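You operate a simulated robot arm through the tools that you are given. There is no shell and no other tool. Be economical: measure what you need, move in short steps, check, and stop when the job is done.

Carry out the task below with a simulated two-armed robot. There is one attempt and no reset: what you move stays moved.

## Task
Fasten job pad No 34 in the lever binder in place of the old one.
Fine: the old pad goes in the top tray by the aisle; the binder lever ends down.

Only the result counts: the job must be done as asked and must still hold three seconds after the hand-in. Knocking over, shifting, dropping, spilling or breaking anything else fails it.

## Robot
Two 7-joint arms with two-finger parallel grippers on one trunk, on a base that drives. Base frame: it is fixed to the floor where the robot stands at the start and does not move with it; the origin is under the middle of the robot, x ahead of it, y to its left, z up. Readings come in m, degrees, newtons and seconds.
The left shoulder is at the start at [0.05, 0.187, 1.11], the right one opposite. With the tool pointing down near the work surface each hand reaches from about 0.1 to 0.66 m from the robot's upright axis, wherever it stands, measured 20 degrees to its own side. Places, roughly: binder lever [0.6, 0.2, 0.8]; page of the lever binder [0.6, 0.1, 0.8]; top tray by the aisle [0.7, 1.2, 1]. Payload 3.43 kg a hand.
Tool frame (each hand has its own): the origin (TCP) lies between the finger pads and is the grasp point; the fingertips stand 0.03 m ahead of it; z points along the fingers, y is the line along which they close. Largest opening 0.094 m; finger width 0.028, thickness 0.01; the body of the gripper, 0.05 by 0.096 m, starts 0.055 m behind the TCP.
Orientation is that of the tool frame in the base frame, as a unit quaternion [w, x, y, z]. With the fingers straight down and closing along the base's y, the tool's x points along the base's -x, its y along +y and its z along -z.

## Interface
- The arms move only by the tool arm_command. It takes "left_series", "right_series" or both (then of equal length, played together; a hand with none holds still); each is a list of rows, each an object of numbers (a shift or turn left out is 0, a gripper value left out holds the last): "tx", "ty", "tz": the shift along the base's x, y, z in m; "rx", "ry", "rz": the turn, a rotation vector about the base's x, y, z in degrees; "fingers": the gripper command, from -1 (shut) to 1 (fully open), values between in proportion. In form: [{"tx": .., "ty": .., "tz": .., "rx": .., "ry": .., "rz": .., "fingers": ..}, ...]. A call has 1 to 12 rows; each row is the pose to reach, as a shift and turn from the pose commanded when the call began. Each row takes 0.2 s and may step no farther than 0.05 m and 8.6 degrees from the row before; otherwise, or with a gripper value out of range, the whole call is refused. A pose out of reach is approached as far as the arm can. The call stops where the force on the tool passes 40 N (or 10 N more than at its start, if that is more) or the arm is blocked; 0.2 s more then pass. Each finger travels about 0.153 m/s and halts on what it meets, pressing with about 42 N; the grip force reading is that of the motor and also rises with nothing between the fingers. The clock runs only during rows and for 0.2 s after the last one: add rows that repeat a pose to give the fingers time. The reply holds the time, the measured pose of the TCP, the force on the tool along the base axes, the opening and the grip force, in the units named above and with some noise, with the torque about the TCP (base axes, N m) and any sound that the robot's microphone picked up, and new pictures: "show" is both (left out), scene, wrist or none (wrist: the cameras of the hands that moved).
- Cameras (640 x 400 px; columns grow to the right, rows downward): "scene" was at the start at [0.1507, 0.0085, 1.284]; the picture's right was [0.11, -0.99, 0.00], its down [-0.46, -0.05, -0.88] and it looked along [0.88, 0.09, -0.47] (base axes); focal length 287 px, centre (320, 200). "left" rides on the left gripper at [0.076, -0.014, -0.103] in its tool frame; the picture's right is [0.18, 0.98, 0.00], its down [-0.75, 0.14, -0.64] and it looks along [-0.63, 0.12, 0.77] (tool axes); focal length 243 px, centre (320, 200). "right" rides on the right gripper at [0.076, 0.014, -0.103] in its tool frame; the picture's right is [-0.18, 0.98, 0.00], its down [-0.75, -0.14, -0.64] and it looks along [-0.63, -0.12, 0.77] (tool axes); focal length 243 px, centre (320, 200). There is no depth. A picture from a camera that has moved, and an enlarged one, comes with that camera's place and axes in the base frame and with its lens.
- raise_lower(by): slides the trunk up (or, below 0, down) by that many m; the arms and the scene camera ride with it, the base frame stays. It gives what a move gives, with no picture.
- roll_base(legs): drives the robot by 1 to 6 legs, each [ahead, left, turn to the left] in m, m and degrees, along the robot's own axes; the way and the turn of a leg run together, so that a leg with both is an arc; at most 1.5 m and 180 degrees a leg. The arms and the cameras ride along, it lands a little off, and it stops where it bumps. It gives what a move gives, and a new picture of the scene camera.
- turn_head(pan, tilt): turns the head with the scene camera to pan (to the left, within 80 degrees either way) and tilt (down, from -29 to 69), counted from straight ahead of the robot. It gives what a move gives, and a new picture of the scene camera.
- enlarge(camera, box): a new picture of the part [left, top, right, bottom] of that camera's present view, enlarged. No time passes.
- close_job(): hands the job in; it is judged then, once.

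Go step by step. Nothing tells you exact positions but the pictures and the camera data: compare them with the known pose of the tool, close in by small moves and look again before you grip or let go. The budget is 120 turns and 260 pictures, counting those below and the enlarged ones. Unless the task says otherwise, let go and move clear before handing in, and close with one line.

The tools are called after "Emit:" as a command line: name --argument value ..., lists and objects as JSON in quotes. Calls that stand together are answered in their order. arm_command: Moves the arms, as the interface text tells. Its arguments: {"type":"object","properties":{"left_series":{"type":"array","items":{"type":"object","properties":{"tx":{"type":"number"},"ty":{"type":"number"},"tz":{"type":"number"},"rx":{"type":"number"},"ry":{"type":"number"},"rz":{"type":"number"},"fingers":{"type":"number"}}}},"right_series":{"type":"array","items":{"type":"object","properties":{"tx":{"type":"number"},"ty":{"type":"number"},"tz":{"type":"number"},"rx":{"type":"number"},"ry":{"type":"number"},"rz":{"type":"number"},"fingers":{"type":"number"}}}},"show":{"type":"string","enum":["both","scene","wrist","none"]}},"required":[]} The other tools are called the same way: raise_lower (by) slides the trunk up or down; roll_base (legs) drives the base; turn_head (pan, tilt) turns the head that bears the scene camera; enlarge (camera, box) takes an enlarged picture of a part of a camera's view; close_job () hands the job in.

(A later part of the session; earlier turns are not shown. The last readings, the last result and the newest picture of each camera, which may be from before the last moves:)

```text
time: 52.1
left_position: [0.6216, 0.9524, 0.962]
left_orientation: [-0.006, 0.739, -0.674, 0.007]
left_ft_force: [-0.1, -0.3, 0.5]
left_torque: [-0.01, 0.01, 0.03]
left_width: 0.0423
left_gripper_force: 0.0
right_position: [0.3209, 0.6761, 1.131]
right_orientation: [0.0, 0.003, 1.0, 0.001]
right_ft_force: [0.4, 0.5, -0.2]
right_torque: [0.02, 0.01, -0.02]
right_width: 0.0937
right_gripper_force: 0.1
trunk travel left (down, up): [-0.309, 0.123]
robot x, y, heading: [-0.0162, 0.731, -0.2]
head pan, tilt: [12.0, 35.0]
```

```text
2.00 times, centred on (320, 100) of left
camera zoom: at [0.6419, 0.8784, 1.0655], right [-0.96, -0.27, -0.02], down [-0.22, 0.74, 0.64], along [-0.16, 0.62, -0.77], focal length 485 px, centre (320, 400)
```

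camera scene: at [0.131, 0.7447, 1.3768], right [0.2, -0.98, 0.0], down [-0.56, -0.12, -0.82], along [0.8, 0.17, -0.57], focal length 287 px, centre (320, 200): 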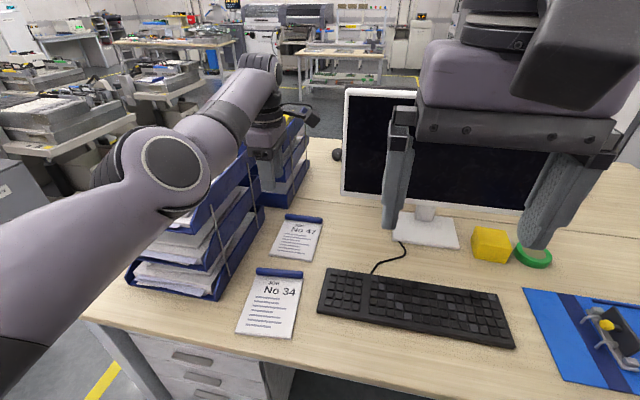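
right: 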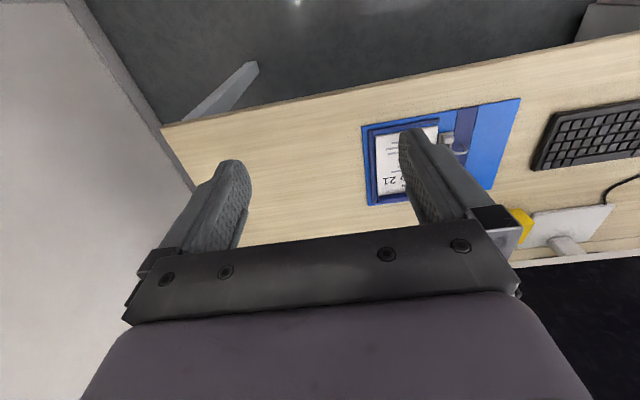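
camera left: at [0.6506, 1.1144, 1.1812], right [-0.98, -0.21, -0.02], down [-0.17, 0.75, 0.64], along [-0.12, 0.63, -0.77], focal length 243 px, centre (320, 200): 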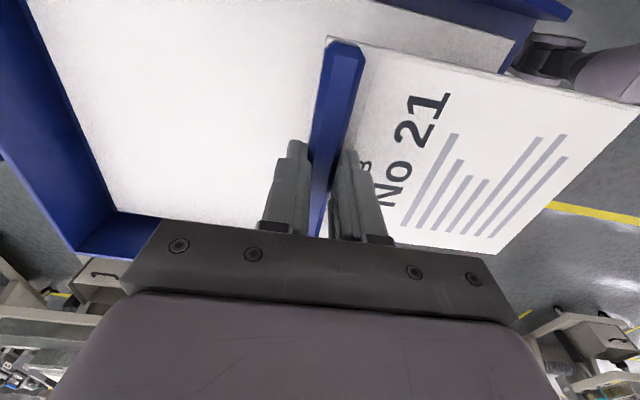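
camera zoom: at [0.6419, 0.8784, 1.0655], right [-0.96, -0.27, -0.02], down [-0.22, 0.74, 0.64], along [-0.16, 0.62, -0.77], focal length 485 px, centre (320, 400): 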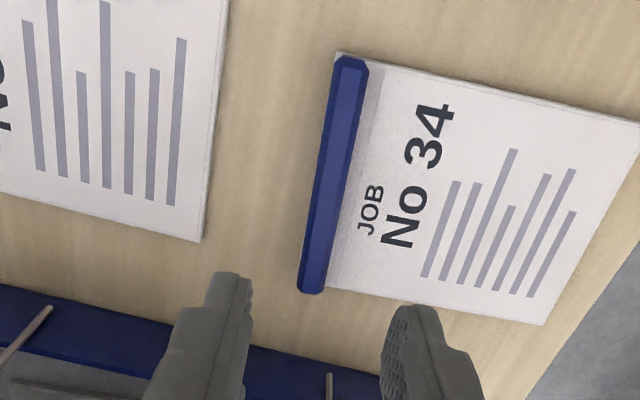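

Aligned. Fine shift and lower with the trunk.

Emit:
arm_command --left_series '[{"tx": -0.003, "ty": 0.01, "rz": 0.5}, {"tx": -0.003, "ty": 0.01, "rz": 0.5}]' --show "none"

Emit:
raise_lower --by -0.12

Emit:
enlarge --camera "left" --box '[160, 0, 480, 200]'

Emit:
enlarge --camera "scene" --box '[0, 0, 640, 400]'

```text
time: 52.7
left_position: [0.6189, 0.9622, 0.9627]
left_orientation: [-0.006, 0.742, -0.671, 0.008]
left_ft_force: [0.0, -0.1, -0.1]
left_torque: [-0.01, 0.04, 0.0]
left_width: 0.0426
left_gripper_force: 0.2
right_position: [0.3233, 0.6768, 1.1306]
right_orientation: [0.0, 0.002, 1.0, 0.0]
right_ft_force: [0.6, -0.4, 0.1]
right_torque: [-0.02, 0.01, -0.01]
right_width: 0.094
right_gripper_force: 0.1
trunk travel left (down, up): [-0.309, 0.123]
robot x, y, heading: [-0.0159, 0.7265, 0.2]
head pan, tilt: [12.0, 35.0]
```

```text
time: 54.2
left_position: [0.6185, 0.9617, 0.8426]
left_orientation: [-0.005, 0.741, -0.671, 0.008]
left_ft_force: [0.8, -0.2, -0.8]
left_torque: [-0.02, -0.01, -0.01]
left_width: 0.0422
left_gripper_force: 0.0
right_position: [0.3219, 0.6767, 1.0109]
right_orientation: [0.0, 0.003, 1.0, 0.001]
right_ft_force: [0.1, -0.3, -0.3]
right_torque: [-0.01, -0.01, -0.02]
right_width: 0.094
right_gripper_force: 0.0
trunk travel left (down, up): [-0.189, 0.243]
robot x, y, heading: [-0.017, 0.7295, -0.0]
head pan, tilt: [12.0, 35.0]
```

```text
2.00 times, centred on (320, 100) of left
camera zoom: at [0.6392, 0.8884, 0.9459], right [-0.96, -0.28, -0.02], down [-0.23, 0.74, 0.64], along [-0.17, 0.61, -0.77], focal length 485 px, centre (320, 400)
```

zoom: 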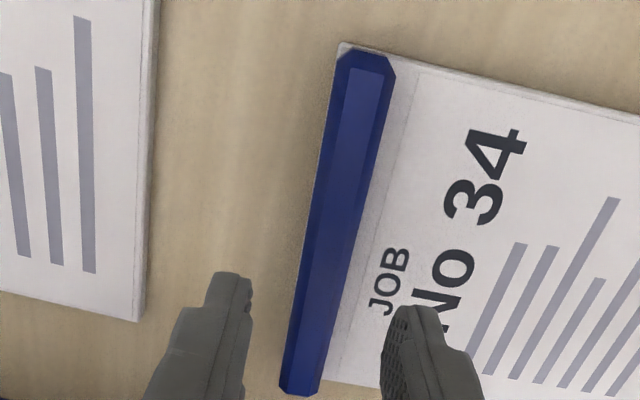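

```text
1.00 times, centred on (320, 200) of scene (not enlarged: the box is as wide or as high as the picture)
camera zoom: at [0.1308, 0.7459, 1.1369], right [0.2, -0.98, 0.0], down [-0.56, -0.12, -0.82], along [0.8, 0.17, -0.57], focal length 287 px, centre (320, 200)
```

zoom: 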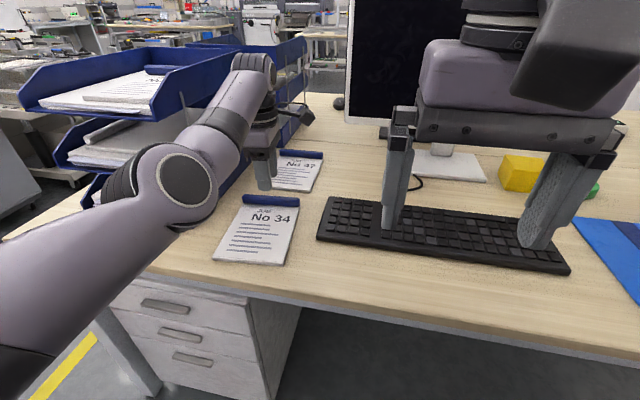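

Centred. Lower onto the header bar gradually.

Emit:
arm_command --left_series '[{"tz": -0.025}, {"tz": -0.04}, {"tz": -0.046}, {"tz": -0.049}]' --show "none"

Emit:
enlarge --camera "left" --box '[220, 60, 460, 210]'

Emit:
enlarge --camera "scene" --box '[190, 130, 350, 270]'

```text
time: 55.2
left_position: [0.6182, 0.9609, 0.7931]
left_orientation: [-0.005, 0.741, -0.671, 0.008]
left_ft_force: [-0.2, -0.1, 0.3]
left_torque: [-0.01, -0.03, 0.02]
left_width: 0.0423
left_gripper_force: 0.0
right_position: [0.3218, 0.6759, 1.0113]
right_orientation: [0.001, 0.003, 1.0, 0.002]
right_ft_force: [0.2, 0.2, 0.5]
right_torque: [-0.02, 0.0, 0.02]
right_width: 0.094
right_gripper_force: 0.0
trunk travel left (down, up): [-0.189, 0.243]
robot x, y, heading: [-0.0167, 0.7308, -0.4]
head pan, tilt: [12.0, 35.0]
```

```text
2.67 times, centred on (340, 135) of left
camera zoom: at [0.6397, 0.8878, 0.8965], right [-0.96, -0.28, -0.02], down [-0.23, 0.74, 0.64], along [-0.17, 0.61, -0.77], focal length 647 px, centre (267, 373)
```

zoom: 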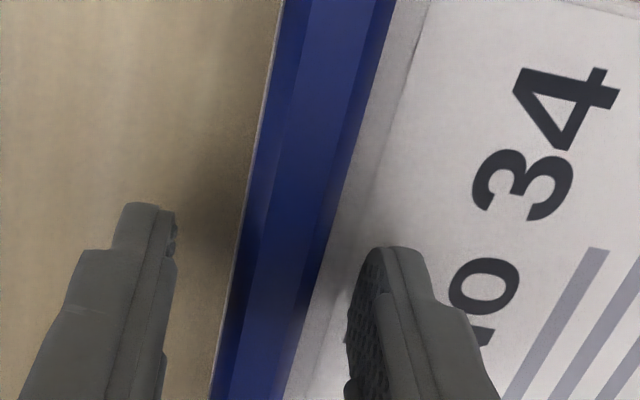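

```text
2.86 times, centred on (270, 200) of scene
camera zoom: at [0.1309, 0.7459, 1.1368], right [0.2, -0.98, 0.0], down [-0.56, -0.12, -0.82], along [0.8, 0.17, -0.57], focal length 819 px, centre (463, 200)
```

zoom: 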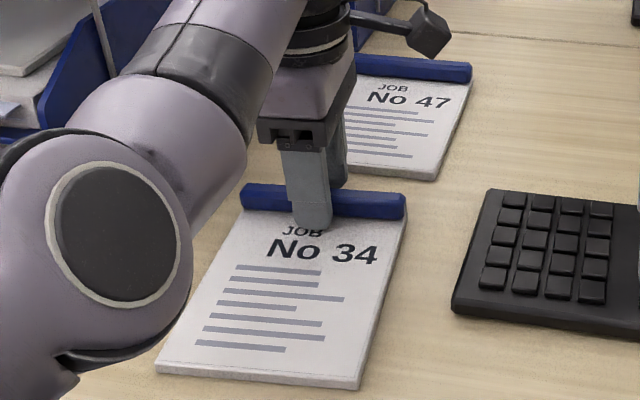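

Emit:
arm_command --left_series '[{"tz": -0.002}, {"tz": -0.004}, {"tz": -0.004, "fingers": -1}, {"tz": -0.004}, {"tz": -0.004}]' --show "none"

Emit:
enlarge --camera "left" --box '[220, 60, 460, 210]'

```text
time: 56.4
left_position: [0.6181, 0.9634, 0.7903]
left_orientation: [-0.005, 0.741, -0.671, 0.008]
left_ft_force: [-0.4, 2.4, 2.0]
left_torque: [-0.01, 0.54, -0.3]
left_width: 0.0174
left_gripper_force: 42.1
right_position: [0.3211, 0.676, 1.0114]
right_orientation: [0.0, 0.003, 1.0, 0.001]
right_ft_force: [0.4, -0.2, 0.1]
right_torque: [0.01, -0.01, -0.02]
right_width: 0.094
right_gripper_force: 0.1
trunk travel left (down, up): [-0.189, 0.243]
robot x, y, heading: [-0.0155, 0.7323, -0.2]
head pan, tilt: [12.0, 35.0]
```

```text
2.67 times, centred on (340, 135) of left
camera zoom: at [0.6396, 0.8888, 0.8933], right [-0.96, -0.28, -0.02], down [-0.23, 0.74, 0.64], along [-0.17, 0.61, -0.77], focal length 647 px, centre (267, 373)
```

zoom: 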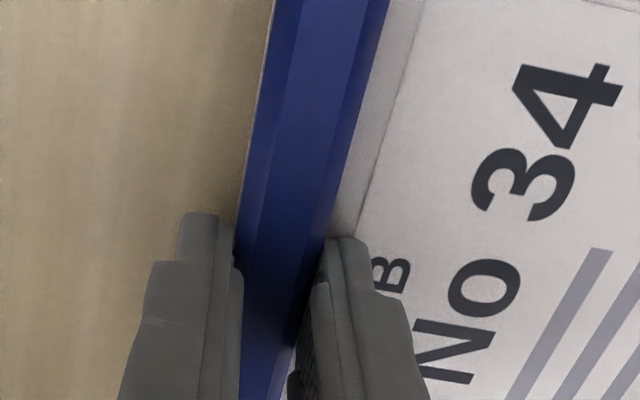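

Pad 34 gripped. Lift with the trunk and check.

Emit:
raise_lower --by 0.2

Emit:
roll_base --legs '[[-0.12, 0, 0]]'

```text
time: 58.5
left_position: [0.6197, 0.9622, 0.9897]
left_orientation: [-0.006, 0.742, -0.671, 0.008]
left_ft_force: [1.0, 0.9, -1.9]
left_torque: [0.01, -0.08, 0.02]
left_width: 0.0172
left_gripper_force: 42.0
right_position: [0.3223, 0.6762, 1.2112]
right_orientation: [0.0, 0.002, 1.0, 0.001]
right_ft_force: [-0.2, 0.4, -0.1]
right_torque: [0.0, 0.01, 0.0]
right_width: 0.0942
right_gripper_force: 0.1
trunk travel left (down, up): [-0.389, 0.043]
robot x, y, heading: [-0.0159, 0.7303, -0.2]
head pan, tilt: [12.0, 35.0]
```

```text
time: 59.8
left_position: [0.5, 0.9633, 0.9897]
left_orientation: [-0.005, 0.741, -0.671, 0.008]
left_ft_force: [-1.0, -0.4, -1.3]
left_torque: [0.03, -0.11, 0.01]
left_width: 0.0172
left_gripper_force: 41.9
right_position: [0.2029, 0.676, 1.2108]
right_orientation: [0.0, 0.003, 1.0, 0.001]
right_ft_force: [-0.3, -0.1, 0.3]
right_torque: [0.02, 0.01, -0.03]
right_width: 0.0939
right_gripper_force: 0.1
trunk travel left (down, up): [-0.389, 0.043]
robot x, y, heading: [-0.1355, 0.731, -0.2]
head pan, tilt: [12.0, 35.0]
camera scene: at [0.0114, 0.7463, 1.3369], right [0.2, -0.98, 0.0], down [-0.56, -0.12, -0.82], along [0.8, 0.17, -0.57], focal length 287 px, centre (320, 200)
```

scene: 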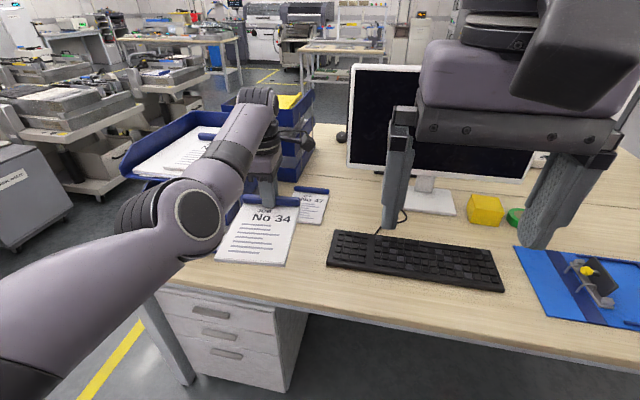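

Drive right to the binder, keeping back from the table.

Emit:
roll_base --legs '[[0, -0.72, 0]]'

Emit:
arm_command --left_series '[{"ty": -0.03, "rz": -2}, {"ty": -0.06, "rz": -4}, {"ty": -0.09, "rz": -6.3}, {"ty": -0.12, "rz": -6.3}]' --show "none"

Emit:
turn_head --pan 5 --tilt 45

```text
time: 63.7
left_position: [0.5006, 0.2695, 0.9892]
left_orientation: [-0.007, 0.749, -0.663, 0.008]
left_ft_force: [-0.1, 0.5, -1.7]
left_torque: [0.03, -0.08, 0.0]
left_width: 0.0171
left_gripper_force: 42.1
right_position: [0.2105, -0.0231, 1.2095]
right_orientation: [0.0, -0.008, 1.0, 0.001]
right_ft_force: [0.5, 0.4, -0.3]
right_torque: [0.01, 0.0, -0.03]
right_width: 0.0939
right_gripper_force: 0.1
trunk travel left (down, up): [-0.389, 0.043]
robot x, y, heading: [-0.1298, 0.0236, 0.9]
head pan, tilt: [12.0, 35.0]
camera scene: at [0.017, 0.0427, 1.3368], right [0.23, -0.97, 0.0], down [-0.56, -0.13, -0.82], along [0.8, 0.18, -0.57], focal length 287 px, centre (320, 200)
```

scene: 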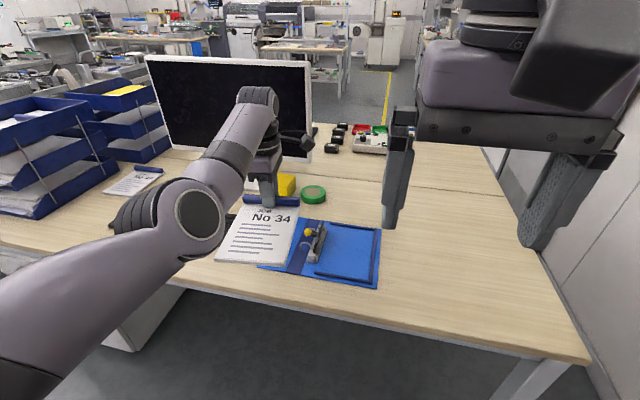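

```text
time: 64.7
left_position: [0.4932, 0.1469, 0.99]
left_orientation: [-0.006, 0.71, -0.704, 0.008]
left_ft_force: [0.0, -0.8, -1.0]
left_torque: [0.02, -0.09, 0.01]
left_width: 0.0172
left_gripper_force: 41.6
left hand out of reach, approached as far as the arm can: row 4
right_position: [0.2104, -0.0224, 1.2099]
right_orientation: [-0.001, -0.008, 1.0, 0.001]
right_ft_force: [0.0, -0.5, 0.0]
right_torque: [-0.03, -0.03, 0.02]
right_width: 0.0941
right_gripper_force: 0.1
trunk travel left (down, up): [-0.389, 0.043]
robot x, y, heading: [-0.1301, 0.0216, 0.9]
head pan, tilt: [12.0, 35.0]
```

```text
time: 65.4
left_position: [0.4925, 0.1478, 0.9894]
left_orientation: [-0.004, 0.71, -0.704, 0.008]
left_ft_force: [-1.0, -0.2, -1.5]
left_torque: [-0.01, -0.04, 0.0]
left_width: 0.0171
left_gripper_force: 41.9
right_position: [0.2092, -0.0227, 1.2097]
right_orientation: [0.0, -0.008, 1.0, 0.001]
right_ft_force: [-0.4, -0.4, -0.3]
right_torque: [0.01, -0.01, 0.01]
right_width: 0.0941
right_gripper_force: 0.1
trunk travel left (down, up): [-0.389, 0.043]
robot x, y, heading: [-0.1284, 0.0206, 0.7]
head pan, tilt: [5.0, 45.0]
camera scene: at [0.0121, 0.0317, 1.322], right [0.11, -0.99, 0.0], down [-0.7, -0.07, -0.71], along [0.7, 0.07, -0.71], focal length 287 px, centre (320, 200)
```

scene: 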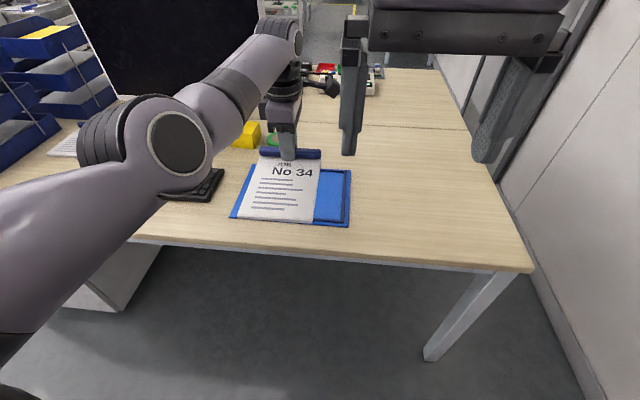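

Drive ahead over the binder, correcting heading, then lower 8 cm.

Emit:
roll_base --legs '[[0.185, -0.02, -0.8]]'

Emit:
raise_lower --by -0.1

Emit:
arm_command --left_series '[{"rz": -0.5}, {"rz": -0.5}]'

```text
time: 66.9
left_position: [0.6809, 0.1217, 0.9903]
left_orientation: [0.004, -0.706, 0.708, -0.008]
left_ft_force: [0.1, -0.2, -1.5]
left_torque: [0.02, -0.09, -0.03]
left_width: 0.0174
left_gripper_force: 41.9
right_position: [0.395, -0.0458, 1.2106]
right_orientation: [0.001, -0.001, 1.0, 0.001]
right_ft_force: [0.6, 1.0, 1.2]
right_torque: [0.02, 0.04, 0.02]
right_width: 0.094
right_gripper_force: 0.2
trunk travel left (down, up): [-0.389, 0.043]
robot x, y, heading: [0.0525, 0.0068, 0.3]
head pan, tilt: [5.0, 45.0]
camera scene: at [0.198, 0.0116, 1.3219], right [0.09, -1.0, 0.0], down [-0.7, -0.07, -0.71], along [0.7, 0.07, -0.71], focal length 287 px, centre (320, 200)
```

scene: 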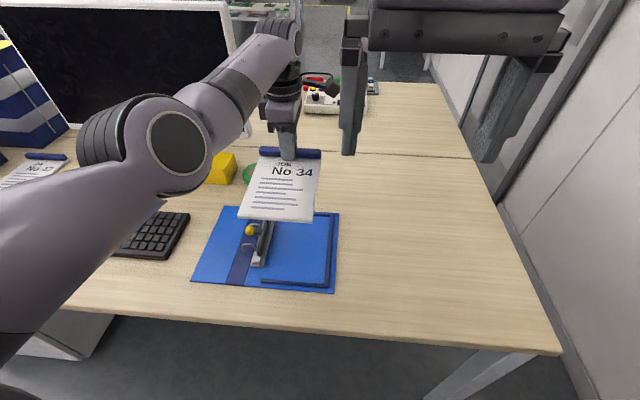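

```text
time: 68.2
left_position: [0.6795, 0.1216, 0.89]
left_orientation: [0.005, -0.707, 0.707, -0.009]
left_ft_force: [-0.5, 0.4, -0.8]
left_torque: [0.01, -0.12, 0.02]
left_width: 0.0173
left_gripper_force: 42.3
right_position: [0.394, -0.0449, 1.1102]
right_orientation: [0.0, -0.001, 1.0, 0.001]
right_ft_force: [-0.5, 0.6, 0.1]
right_torque: [0.0, -0.01, 0.01]
right_width: 0.0939
right_gripper_force: 0.0
trunk travel left (down, up): [-0.289, 0.143]
robot x, y, heading: [0.0535, 0.0041, 0.4]
head pan, tilt: [5.0, 45.0]
```

```text
time: 68.8
left_position: [0.6798, 0.1218, 0.8885]
left_orientation: [0.005, -0.703, 0.711, -0.008]
left_ft_force: [-0.9, -0.5, -1.2]
left_torque: [0.0, -0.1, 0.01]
left_width: 0.0172
left_gripper_force: 41.9
right_position: [0.3939, -0.0455, 1.1107]
right_orientation: [0.0, 0.0, 1.0, 0.001]
right_ft_force: [-0.3, 1.3, 0.0]
right_torque: [0.03, 0.02, -0.02]
right_width: 0.0939
right_gripper_force: 0.1
trunk travel left (down, up): [-0.289, 0.143]
robot x, y, heading: [0.0557, 0.0036, 0.4]
head pan, tilt: [5.0, 45.0]
camera scene: at [0.1972, 0.0117, 1.222], right [0.09, -1.0, 0.0], down [-0.7, -0.07, -0.71], along [0.7, 0.07, -0.71], focal length 287 px, centre (320, 200)
camera left: at [0.6918, 0.0461, 0.9928], right [-0.98, -0.17, -0.02], down [-0.14, 0.76, 0.64], along [-0.1, 0.63, -0.77], focal length 243 px, centre (320, 200)
```

scene: 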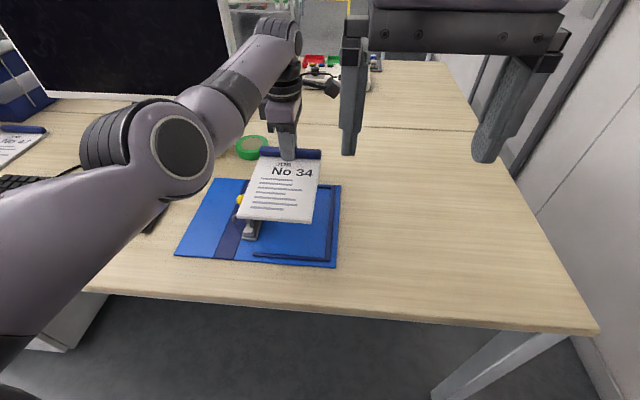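
left: 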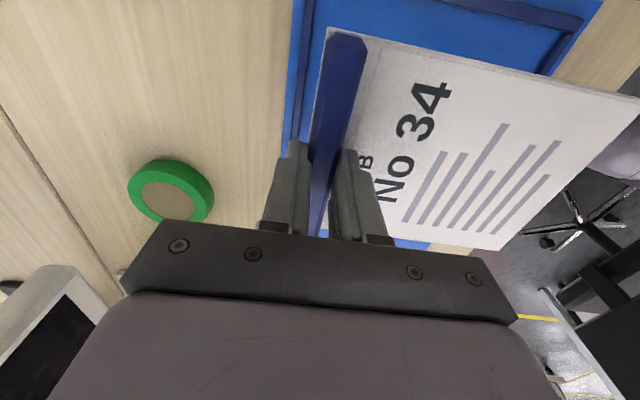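

Grip offset on the pad is ~4–5 mm more to +y than on the old one, so target TCP ≈ (0.682, 0.105). Shift over, then verify from the wrist camera.

Emit:
arm_command --left_series '[{"tx": 0.002, "ty": -0.009}, {"tx": 0.002, "ty": -0.017}, {"tx": 0.002, "ty": -0.017, "tz": -0.02}, {"tx": 0.002, "ty": -0.017, "tz": -0.035}]'

Emit:
enlarge --camera "scene" --box '[160, 120, 360, 280]'

```text
time: 69.8
left_position: [0.6747, 0.1047, 0.8542]
left_orientation: [0.005, -0.704, 0.711, -0.008]
left_ft_force: [0.2, 0.0, -1.4]
left_torque: [-0.01, -0.08, 0.01]
left_width: 0.017
left_gripper_force: 41.9
left hand out of reach, approached as far as the arm can: row 1, 2, 3, 4
right_position: [0.3941, -0.0455, 1.1096]
right_orientation: [0.0, -0.002, 1.0, 0.001]
right_ft_force: [0.3, -0.1, -1.2]
right_torque: [-0.01, 0.01, -0.01]
right_width: 0.094
right_gripper_force: 0.0
trunk travel left (down, up): [-0.289, 0.143]
robot x, y, heading: [0.0571, 0.0089, 0.4]
head pan, tilt: [5.0, 45.0]
camera scene: at [0.1974, 0.0117, 1.222], right [0.09, -1.0, 0.0], down [-0.7, -0.07, -0.71], along [0.7, 0.07, -0.71], focal length 287 px, centre (320, 200)
camera left: at [0.6874, 0.0297, 0.9587], right [-0.98, -0.17, -0.02], down [-0.14, 0.76, 0.64], along [-0.1, 0.63, -0.77], focal length 243 px, centre (320, 200)
```

scene: 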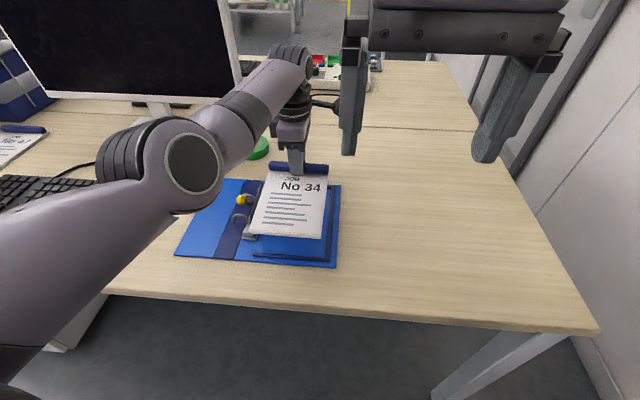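
left: 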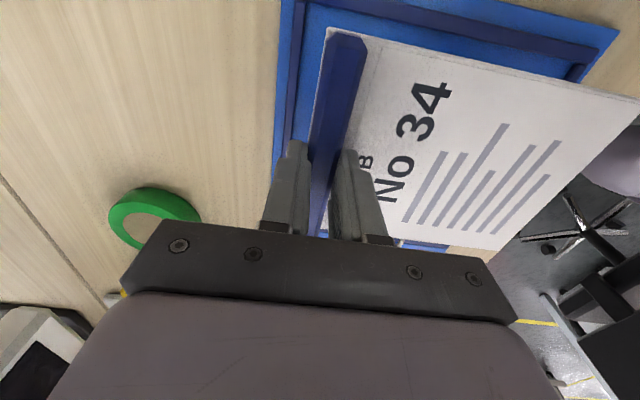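

```text
2.50 times, centred on (260, 200) of scene
camera zoom: at [0.1974, 0.0117, 1.222], right [0.09, -1.0, 0.0], down [-0.7, -0.07, -0.71], along [0.7, 0.07, -0.71], focal length 716 px, centre (470, 200)
```

zoom: 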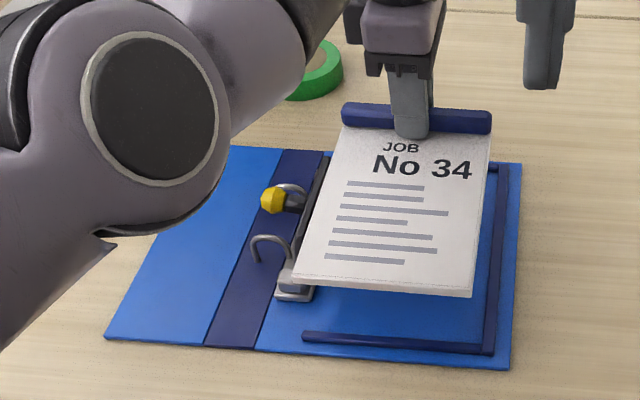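

Emit:
raise_lower --by -0.033

Emit:
arm_command --left_series '[{"tx": 0.002}, {"tx": 0.002}]' --show "none"

Emit:
enlarge --camera "scene" --box '[160, 100, 360, 260]'

Emit:
enlarge --camera "left" --box '[160, 0, 640, 260]'

```text
time: 70.6
left_position: [0.6748, 0.1041, 0.8232]
left_orientation: [0.006, -0.703, 0.711, -0.008]
left_ft_force: [0.3, 0.8, -0.8]
left_torque: [0.0, -0.1, -0.01]
left_width: 0.017
left_gripper_force: 42.5
right_position: [0.3936, -0.0441, 1.0787]
right_orientation: [-0.001, -0.001, 1.0, 0.001]
right_ft_force: [0.5, 0.1, 0.9]
right_torque: [0.02, -0.02, -0.04]
right_width: 0.0942
right_gripper_force: 0.1
trunk travel left (down, up): [-0.256, 0.176]
robot x, y, heading: [0.0582, 0.005, 0.4]
head pan, tilt: [5.0, 45.0]
```

```text
time: 71.2
left_position: [0.6753, 0.1047, 0.8225]
left_orientation: [0.006, -0.703, 0.711, -0.009]
left_ft_force: [0.5, -0.3, -0.8]
left_torque: [-0.02, -0.11, -0.01]
left_width: 0.0169
left_gripper_force: 41.9
right_position: [0.3934, -0.0448, 1.0777]
right_orientation: [0.0, -0.001, 1.0, 0.001]
right_ft_force: [1.0, 0.4, 0.1]
right_torque: [0.0, 0.0, 0.0]
right_width: 0.0942
right_gripper_force: 0.1
trunk travel left (down, up): [-0.256, 0.176]
robot x, y, heading: [0.0528, 0.0034, -0.0]
head pan, tilt: [5.0, 45.0]
```

```text
2.50 times, centred on (260, 180) of scene
camera zoom: at [0.1972, 0.0117, 1.189], right [0.09, -1.0, 0.0], down [-0.7, -0.07, -0.71], along [0.7, 0.07, -0.71], focal length 716 px, centre (470, 250)
```

zoom: 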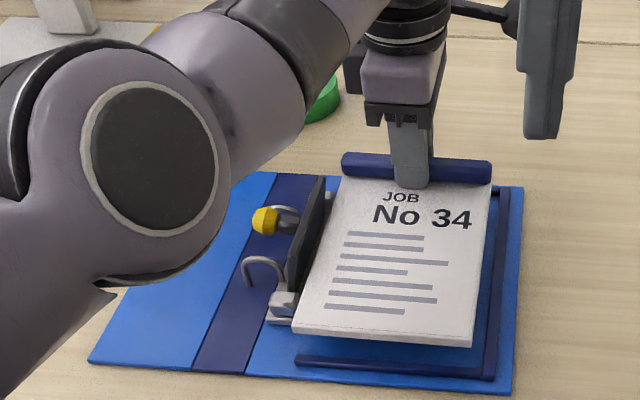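

```text
1.33 times, centred on (400, 130) of left
camera zoom: at [0.6873, 0.0297, 0.9259], right [-0.98, -0.17, -0.02], down [-0.14, 0.76, 0.64], along [-0.1, 0.63, -0.77], focal length 324 px, centre (213, 293)
```

zoom: 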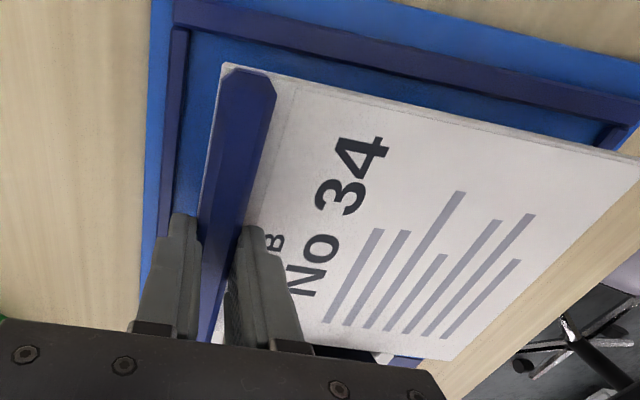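

Emit:
arm_command --left_series '[{"tx": 0.003}, {"tx": 0.006}, {"tx": 0.006, "tz": -0.006}, {"tx": 0.006, "tz": -0.012}]' --show "none"

Emit:
enlarge --camera "scene" --box '[220, 120, 360, 240]'

Emit:
enlarge --camera "left" --box '[160, 0, 640, 260]'

```text
time: 72.2
left_position: [0.675, 0.1083, 0.8098]
left_orientation: [0.005, -0.703, 0.711, -0.009]
left_ft_force: [0.9, -0.8, -1.2]
left_torque: [-0.03, -0.08, -0.02]
left_width: 0.0171
left_gripper_force: 41.5
left hand out of reach, approached as far as the arm can: row 1, 2, 3, 4
right_position: [0.3935, -0.0436, 1.0773]
right_orientation: [0.0, -0.001, 1.0, 0.001]
right_ft_force: [0.5, -0.5, -0.1]
right_torque: [-0.02, 0.0, 0.0]
right_width: 0.094
right_gripper_force: 0.1
trunk travel left (down, up): [-0.256, 0.176]
robot x, y, heading: [0.0597, 0.0054, 0.3]
head pan, tilt: [5.0, 45.0]
```

```text
3.33 times, centred on (290, 180) of scene
camera zoom: at [0.1976, 0.0117, 1.1889], right [0.09, -1.0, 0.0], down [-0.7, -0.07, -0.71], along [0.7, 0.07, -0.71], focal length 955 px, centre (420, 267)
```

zoom: 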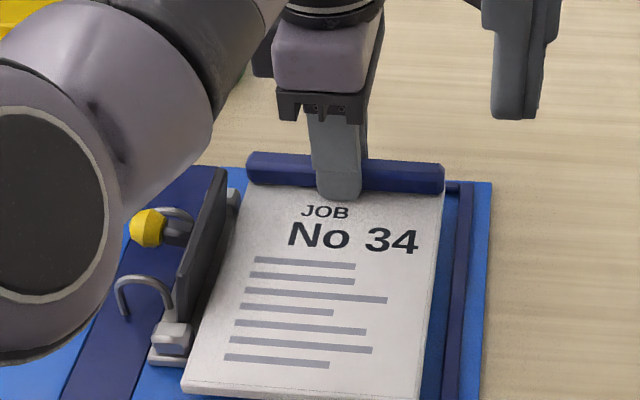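

```text
1.33 times, centred on (400, 130) of left
camera zoom: at [0.6862, 0.0323, 0.9137], right [-0.98, -0.17, -0.02], down [-0.15, 0.76, 0.64], along [-0.1, 0.63, -0.77], focal length 324 px, centre (213, 293)
```

zoom: 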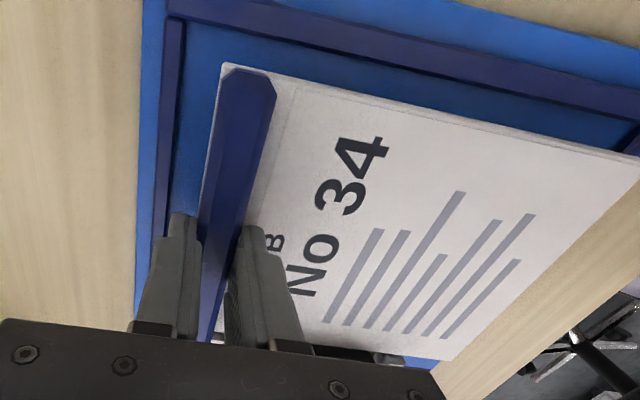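

Reach is limiting; raise slightly, nudge the base ahead 2.5 cm and correct with the arm.

Emit:
raise_lower --by 0.025

Emit:
roll_base --legs '[[0.025, 0, 0]]'

Emit:
arm_command --left_series '[{"tx": -0.01, "ty": -0.002}, {"tx": -0.018, "ty": -0.003}, {"tx": -0.018, "ty": -0.003}]' --show "none"

```text
time: 72.9
left_position: [0.6736, 0.1081, 0.8357]
left_orientation: [0.005, -0.704, 0.71, -0.009]
left_ft_force: [0.8, 0.5, -1.0]
left_torque: [0.01, -0.05, -0.01]
left_width: 0.017
left_gripper_force: 42.1
right_position: [0.3926, -0.0453, 1.1018]
right_orientation: [-0.001, -0.001, 1.0, 0.001]
right_ft_force: [-0.2, -0.2, 0.1]
right_torque: [0.01, 0.01, 0.01]
right_width: 0.094
right_gripper_force: 0.0
trunk travel left (down, up): [-0.281, 0.151]
robot x, y, heading: [0.0562, 0.0024, 0.5]
head pan, tilt: [5.0, 45.0]
```

```text
time: 73.8
left_position: [0.6985, 0.1069, 0.8351]
left_orientation: [0.004, -0.702, 0.712, -0.009]
left_ft_force: [-0.7, -0.5, -0.9]
left_torque: [0.0, -0.09, -0.03]
left_width: 0.0172
left_gripper_force: 42.0
right_position: [0.4203, -0.0443, 1.1023]
right_orientation: [-0.001, -0.002, 1.0, 0.001]
right_ft_force: [0.7, 0.2, -0.3]
right_torque: [-0.02, 0.03, 0.0]
right_width: 0.094
right_gripper_force: 0.1
trunk travel left (down, up): [-0.281, 0.151]
robot x, y, heading: [0.0841, 0.0056, 0.3]
head pan, tilt: [5.0, 45.0]
camera scene: at [0.2229, 0.0118, 1.2139], right [0.09, -1.0, 0.0], down [-0.7, -0.07, -0.71], along [0.7, 0.06, -0.71], focal length 287 px, centre (320, 200)
```

scene: 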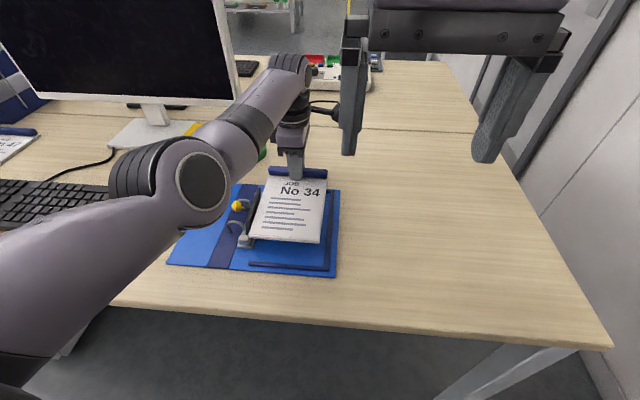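

```text
time: 74.5
left_position: [0.6821, 0.1109, 0.8382]
left_orientation: [0.008, -0.706, 0.708, -0.009]
left_ft_force: [-0.5, 0.0, -0.7]
left_torque: [0.03, -0.03, 0.03]
left_width: 0.0171
left_gripper_force: 41.4
right_position: [0.4191, -0.0434, 1.1024]
right_orientation: [0.0, -0.001, 1.0, 0.001]
right_ft_force: [-0.1, -0.2, 0.0]
right_torque: [0.0, 0.02, 0.0]
right_width: 0.094
right_gripper_force: 0.0
trunk travel left (down, up): [-0.281, 0.151]
robot x, y, heading: [0.0815, 0.0067, 0.4]
head pan, tilt: [5.0, 45.0]
```

Emit:
arm_command --left_series '[{"ty": -0.003, "rz": -0.3}, {"ty": -0.006, "rz": -0.5}, {"ty": -0.006, "rz": -0.5}]' --show "none"

Emit:
enlarge --camera "left" --box '[160, 0, 640, 260]'

```text
time: 75.3
left_position: [0.6825, 0.1061, 0.8337]
left_orientation: [0.006, -0.704, 0.71, -0.005]
left_ft_force: [0.1, 0.2, -0.9]
left_torque: [-0.02, -0.09, 0.0]
left_width: 0.0171
left_gripper_force: 41.8
right_position: [0.4194, -0.0455, 1.1027]
right_orientation: [-0.001, -0.002, 1.0, 0.001]
right_ft_force: [-0.6, -0.1, 0.3]
right_torque: [0.0, 0.03, -0.01]
right_width: 0.0939
right_gripper_force: 0.0
trunk travel left (down, up): [-0.281, 0.151]
robot x, y, heading: [0.0811, 0.0025, 0.3]
head pan, tilt: [5.0, 45.0]
```

```text
1.33 times, centred on (400, 130) of left
camera zoom: at [0.6947, 0.0303, 0.9362], right [-0.98, -0.18, -0.02], down [-0.15, 0.75, 0.64], along [-0.1, 0.63, -0.77], focal length 324 px, centre (213, 293)
```

zoom: 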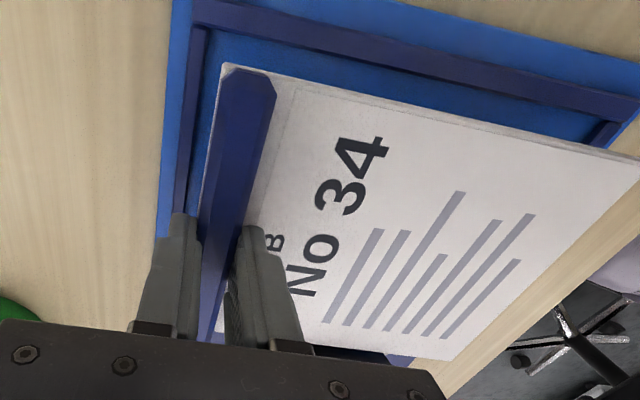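

Now at (0.6825, 0.106). Lower with the trunk (keeps x, y).

Emit:
raise_lower --by -0.028

Emit:
enlarge --camera "scene" --box '[220, 120, 360, 240]'

Emit:
enlarge --camera "left" --box '[160, 0, 640, 260]'

```text
time: 76.1
left_position: [0.6819, 0.1055, 0.8069]
left_orientation: [0.008, -0.704, 0.71, -0.006]
left_ft_force: [0.7, 0.6, -0.8]
left_torque: [0.01, -0.07, 0.01]
left_width: 0.0173
left_gripper_force: 42.0
right_position: [0.4189, -0.0445, 1.0749]
right_orientation: [0.0, -0.001, 1.0, 0.001]
right_ft_force: [0.2, -1.0, -0.6]
right_torque: [0.01, 0.01, -0.01]
right_width: 0.0939
right_gripper_force: 0.0
trunk travel left (down, up): [-0.253, 0.179]
robot x, y, heading: [0.081, 0.0064, 0.2]
head pan, tilt: [5.0, 45.0]
```

```text
3.33 times, centred on (290, 180) of scene
camera zoom: at [0.2221, 0.0118, 1.186], right [0.09, -1.0, 0.0], down [-0.7, -0.07, -0.71], along [0.7, 0.06, -0.71], focal length 955 px, centre (420, 267)
```

zoom: 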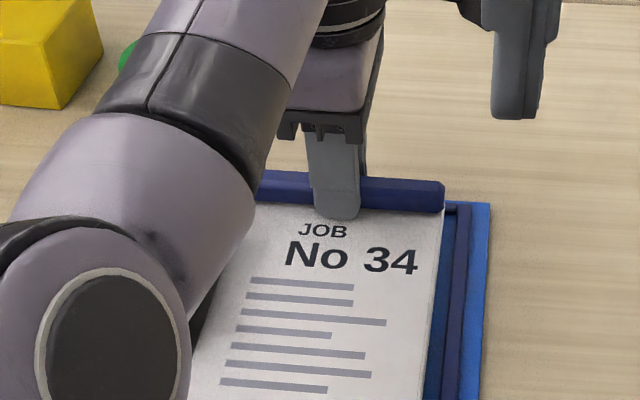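

```text
1.33 times, centred on (400, 130) of left
camera zoom: at [0.6949, 0.0304, 0.9095], right [-0.98, -0.18, -0.02], down [-0.15, 0.75, 0.64], along [-0.1, 0.63, -0.77], focal length 324 px, centre (213, 293)
```

zoom: 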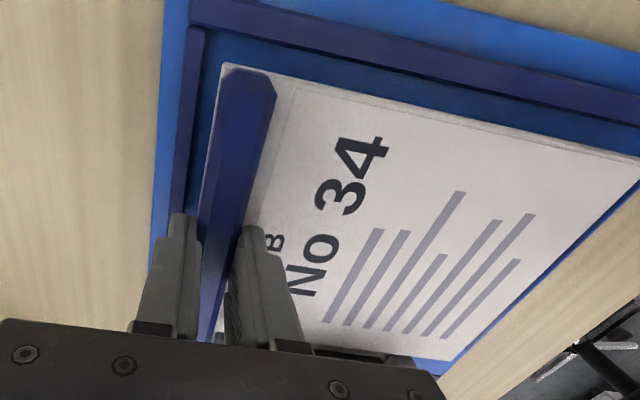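

Emit:
raise_lower --by -0.009

Emit:
enlarge --camera "left" --box '[160, 0, 640, 260]'

```text
time: 76.7
left_position: [0.6826, 0.1055, 0.7975]
left_orientation: [0.007, -0.705, 0.71, -0.007]
left_ft_force: [0.9, 0.5, -1.4]
left_torque: [-0.01, -0.05, 0.02]
left_width: 0.017
left_gripper_force: 41.7
right_position: [0.4193, -0.0446, 1.0645]
right_orientation: [0.0, -0.001, 1.0, 0.002]
right_ft_force: [0.5, -0.4, 0.2]
right_torque: [-0.04, -0.03, 0.0]
right_width: 0.0939
right_gripper_force: 0.1
trunk travel left (down, up): [-0.244, 0.188]
robot x, y, heading: [0.0781, 0.0095, 0.4]
head pan, tilt: [5.0, 45.0]
```

```text
1.33 times, centred on (400, 130) of left
camera zoom: at [0.6952, 0.0303, 0.9013], right [-0.98, -0.18, -0.02], down [-0.15, 0.75, 0.64], along [-0.1, 0.63, -0.77], focal length 324 px, centre (213, 293)
```

zoom: 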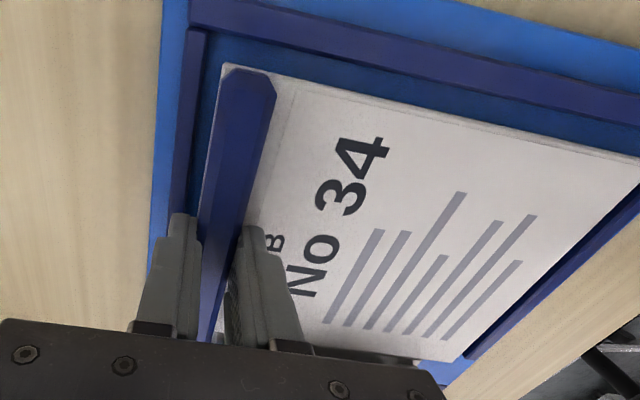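

Emit:
raise_lower --by -0.004

```text
time: 77.2
left_position: [0.6825, 0.106, 0.7959]
left_orientation: [0.008, -0.705, 0.709, -0.007]
left_ft_force: [1.4, 2.1, 3.5]
left_torque: [-0.27, 0.53, 0.03]
left_width: 0.0172
left_gripper_force: 41.8
right_position: [0.4201, -0.0445, 1.0612]
right_orientation: [0.0, -0.001, 1.0, 0.0]
right_ft_force: [0.3, -0.1, 0.1]
right_torque: [-0.01, -0.04, -0.02]
right_width: 0.0942
right_gripper_force: 0.0
trunk travel left (down, up): [-0.24, 0.192]
robot x, y, heading: [0.0791, 0.0078, 0.2]
head pan, tilt: [5.0, 45.0]
```

Light contact. Loosen just slightly, rise 4 mm so the finger doesn't drag the page, then open and rise.

Emit:
arm_command --left_series '[{"fingers": -0.57}, {"fingers": -0.57}, {"tz": 0.003}, {"tz": 0.006}, {"tz": 0.006, "fingers": -0.2}, {"tz": 0.006}]' --show "none"

Emit:
enlarge --camera "left" --box '[160, 0, 640, 260]'

```text
time: 78.6
left_position: [0.682, 0.1051, 0.7973]
left_orientation: [0.006, -0.703, 0.711, -0.006]
left_ft_force: [0.4, 0.4, 0.4]
left_torque: [-0.01, 0.01, 0.01]
left_width: 0.0375
left_gripper_force: 0.1
right_position: [0.4188, -0.0452, 1.0615]
right_orientation: [0.0, -0.001, 1.0, 0.001]
right_ft_force: [0.7, 0.6, -0.6]
right_torque: [-0.01, 0.02, -0.02]
right_width: 0.0938
right_gripper_force: 0.0
trunk travel left (down, up): [-0.24, 0.192]
robot x, y, heading: [0.0869, 0.0043, 0.1]
head pan, tilt: [5.0, 45.0]
```

```text
1.33 times, centred on (400, 130) of left
camera zoom: at [0.6947, 0.029, 0.9013], right [-0.98, -0.17, -0.02], down [-0.14, 0.75, 0.64], along [-0.1, 0.63, -0.77], focal length 324 px, centre (213, 293)
```

zoom: 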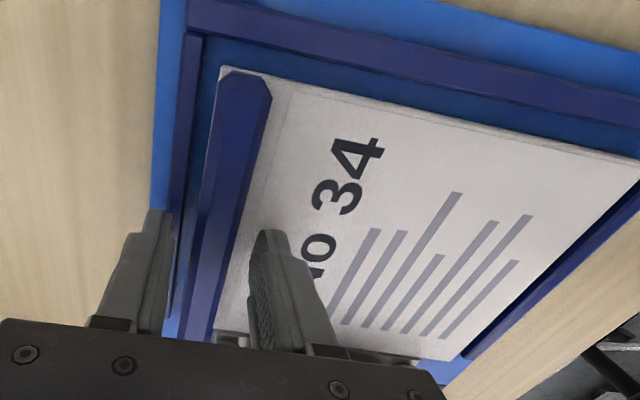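

Released cleanly, pad inside the rails. Raise and inspect.

Emit:
raise_lower --by 0.14

Emit:
enlarge --camera "left" --box '[160, 0, 640, 260]'

Emit:
enlarge --camera "scene" --box '[140, 160, 360, 300]'

```text
time: 80.3
left_position: [0.6834, 0.1043, 0.9398]
left_orientation: [0.006, -0.703, 0.711, -0.007]
left_ft_force: [-0.5, 0.0, -0.3]
left_torque: [0.0, 0.01, 0.0]
left_width: 0.0375
left_gripper_force: 0.1
right_position: [0.4195, -0.0453, 1.2016]
right_orientation: [0.0, -0.001, 1.0, 0.001]
right_ft_force: [-0.1, 0.6, -0.2]
right_torque: [0.0, 0.0, -0.02]
right_width: 0.0941
right_gripper_force: 0.1
trunk travel left (down, up): [-0.38, 0.052]
robot x, y, heading: [0.0825, 0.0023, 0.4]
head pan, tilt: [5.0, 45.0]
```

```text
1.33 times, centred on (400, 130) of left
camera zoom: at [0.6952, 0.0288, 1.0432], right [-0.98, -0.17, -0.02], down [-0.15, 0.76, 0.64], along [-0.1, 0.63, -0.77], focal length 324 px, centre (213, 293)
```

zoom: 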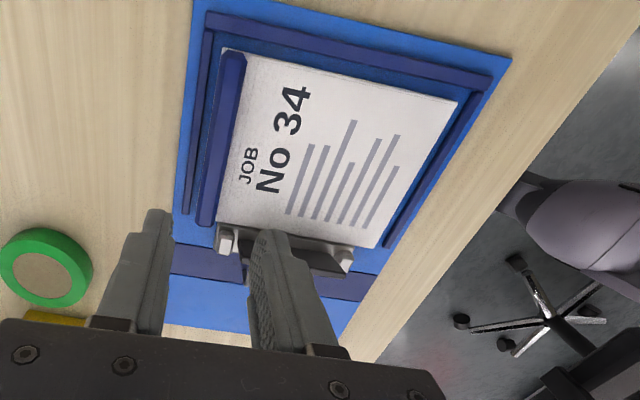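

```text
2.86 times, centred on (250, 230) of scene
camera zoom: at [0.2223, 0.0118, 1.3129], right [0.09, -1.0, 0.0], down [-0.7, -0.06, -0.71], along [0.7, 0.07, -0.71], focal length 819 px, centre (520, 114)
```

zoom: 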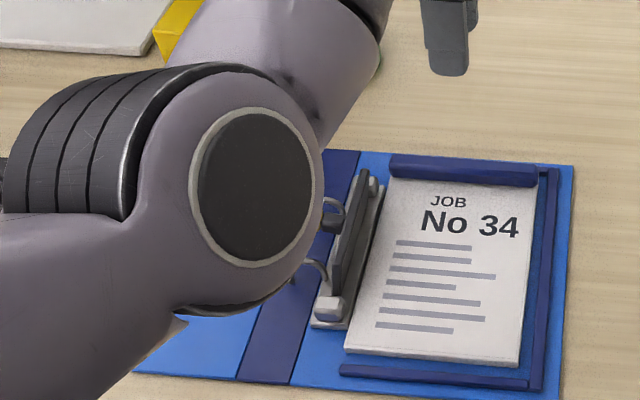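

Pad 34 sits in place. Now go for the lever: back the base 8 cm, shut the fingers and move to the left side of the knob.

Emit:
roll_base --legs '[[-0.08, 0, 0]]'

Emit:
arm_command --left_series '[{"ty": 0.045, "fingers": -1}, {"ty": 0.09}, {"ty": 0.13}, {"ty": 0.155}, {"ty": 0.155}]'

Emit:
enlarge --camera "left" --box '[200, 0, 440, 200]'

Emit:
enlarge --camera "scene" --box '[190, 140, 370, 270]'

```text
time: 81.3
left_position: [0.6013, 0.1037, 0.9403]
left_orientation: [0.007, -0.703, 0.711, -0.007]
left_ft_force: [-0.1, -0.3, 0.3]
left_torque: [0.02, 0.0, 0.03]
left_width: 0.0379
left_gripper_force: 0.0
right_position: [0.3372, -0.0459, 1.2022]
right_orientation: [0.002, -0.001, 1.0, 0.001]
right_ft_force: [0.4, -0.5, -0.3]
right_torque: [-0.04, 0.0, -0.01]
right_width: 0.094
right_gripper_force: 0.0
trunk travel left (down, up): [-0.38, 0.052]
robot x, y, heading: [0.0005, 0.0049, 0.1]
head pan, tilt: [5.0, 45.0]
camera scene: at [0.1403, 0.0114, 1.3131], right [0.09, -1.0, 0.0], down [-0.7, -0.07, -0.71], along [0.7, 0.07, -0.71], focal length 287 px, centre (320, 200)
```

scene: 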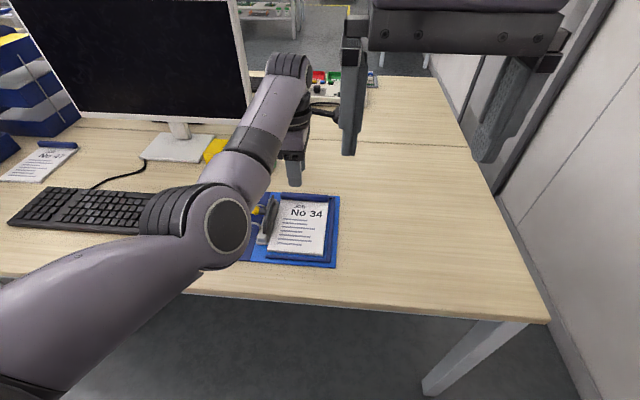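

```text
time: 82.5
left_position: [0.5996, 0.2608, 0.9385]
left_orientation: [0.007, -0.703, 0.711, -0.007]
left_ft_force: [-0.7, 0.7, -0.7]
left_torque: [0.01, -0.03, 0.01]
left_width: 0.0
left_gripper_force: 32.9
right_position: [0.3379, -0.0456, 1.202]
right_orientation: [0.0, 0.0, 1.0, 0.001]
right_ft_force: [0.0, 0.4, 0.6]
right_torque: [-0.04, -0.01, -0.03]
right_width: 0.0939
right_gripper_force: 0.1
trunk travel left (down, up): [-0.38, 0.052]
robot x, y, heading: [0.0001, 0.0054, 0.4]
head pan, tilt: [5.0, 45.0]
camera scene: at [0.1412, 0.0113, 1.313], right [0.09, -1.0, 0.0], down [-0.7, -0.07, -0.71], along [0.7, 0.07, -0.71], focal length 287 px, centre (320, 200)
camera left: at [0.6125, 0.1845, 1.042], right [-0.98, -0.17, -0.02], down [-0.15, 0.76, 0.64], along [-0.1, 0.63, -0.77], focal length 243 px, centre (320, 200)
```

scene: 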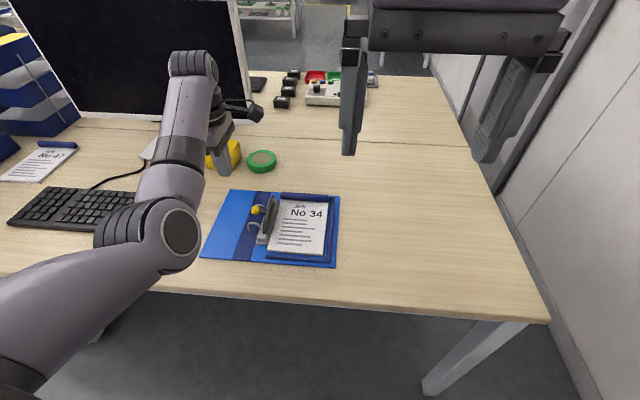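
left: 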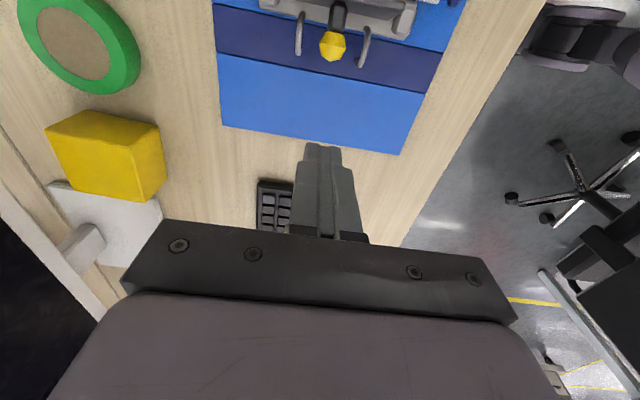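

```text
2.00 times, centred on (320, 100) of left
camera zoom: at [0.6125, 0.1845, 1.042], right [-0.98, -0.17, -0.02], down [-0.15, 0.76, 0.64], along [-0.1, 0.63, -0.77], focal length 485 px, centre (320, 400)
```

zoom: 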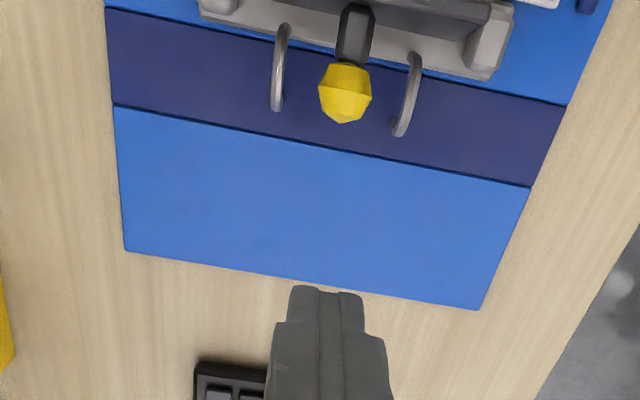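

```text
3.08 times, centred on (280, 205) of scene
camera zoom: at [0.1412, 0.0113, 1.313], right [0.09, -1.0, 0.0], down [-0.7, -0.07, -0.71], along [0.7, 0.07, -0.71], focal length 882 px, centre (443, 185)
```

zoom: 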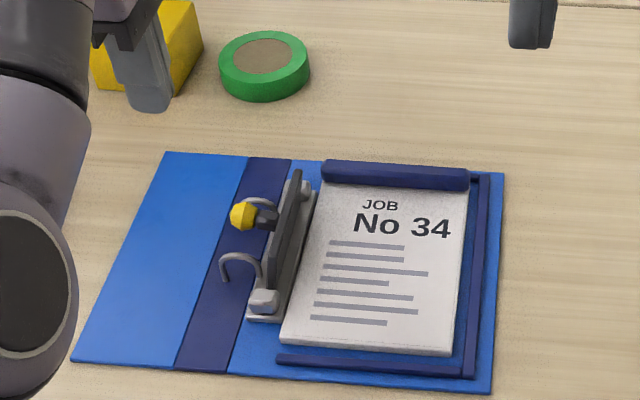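

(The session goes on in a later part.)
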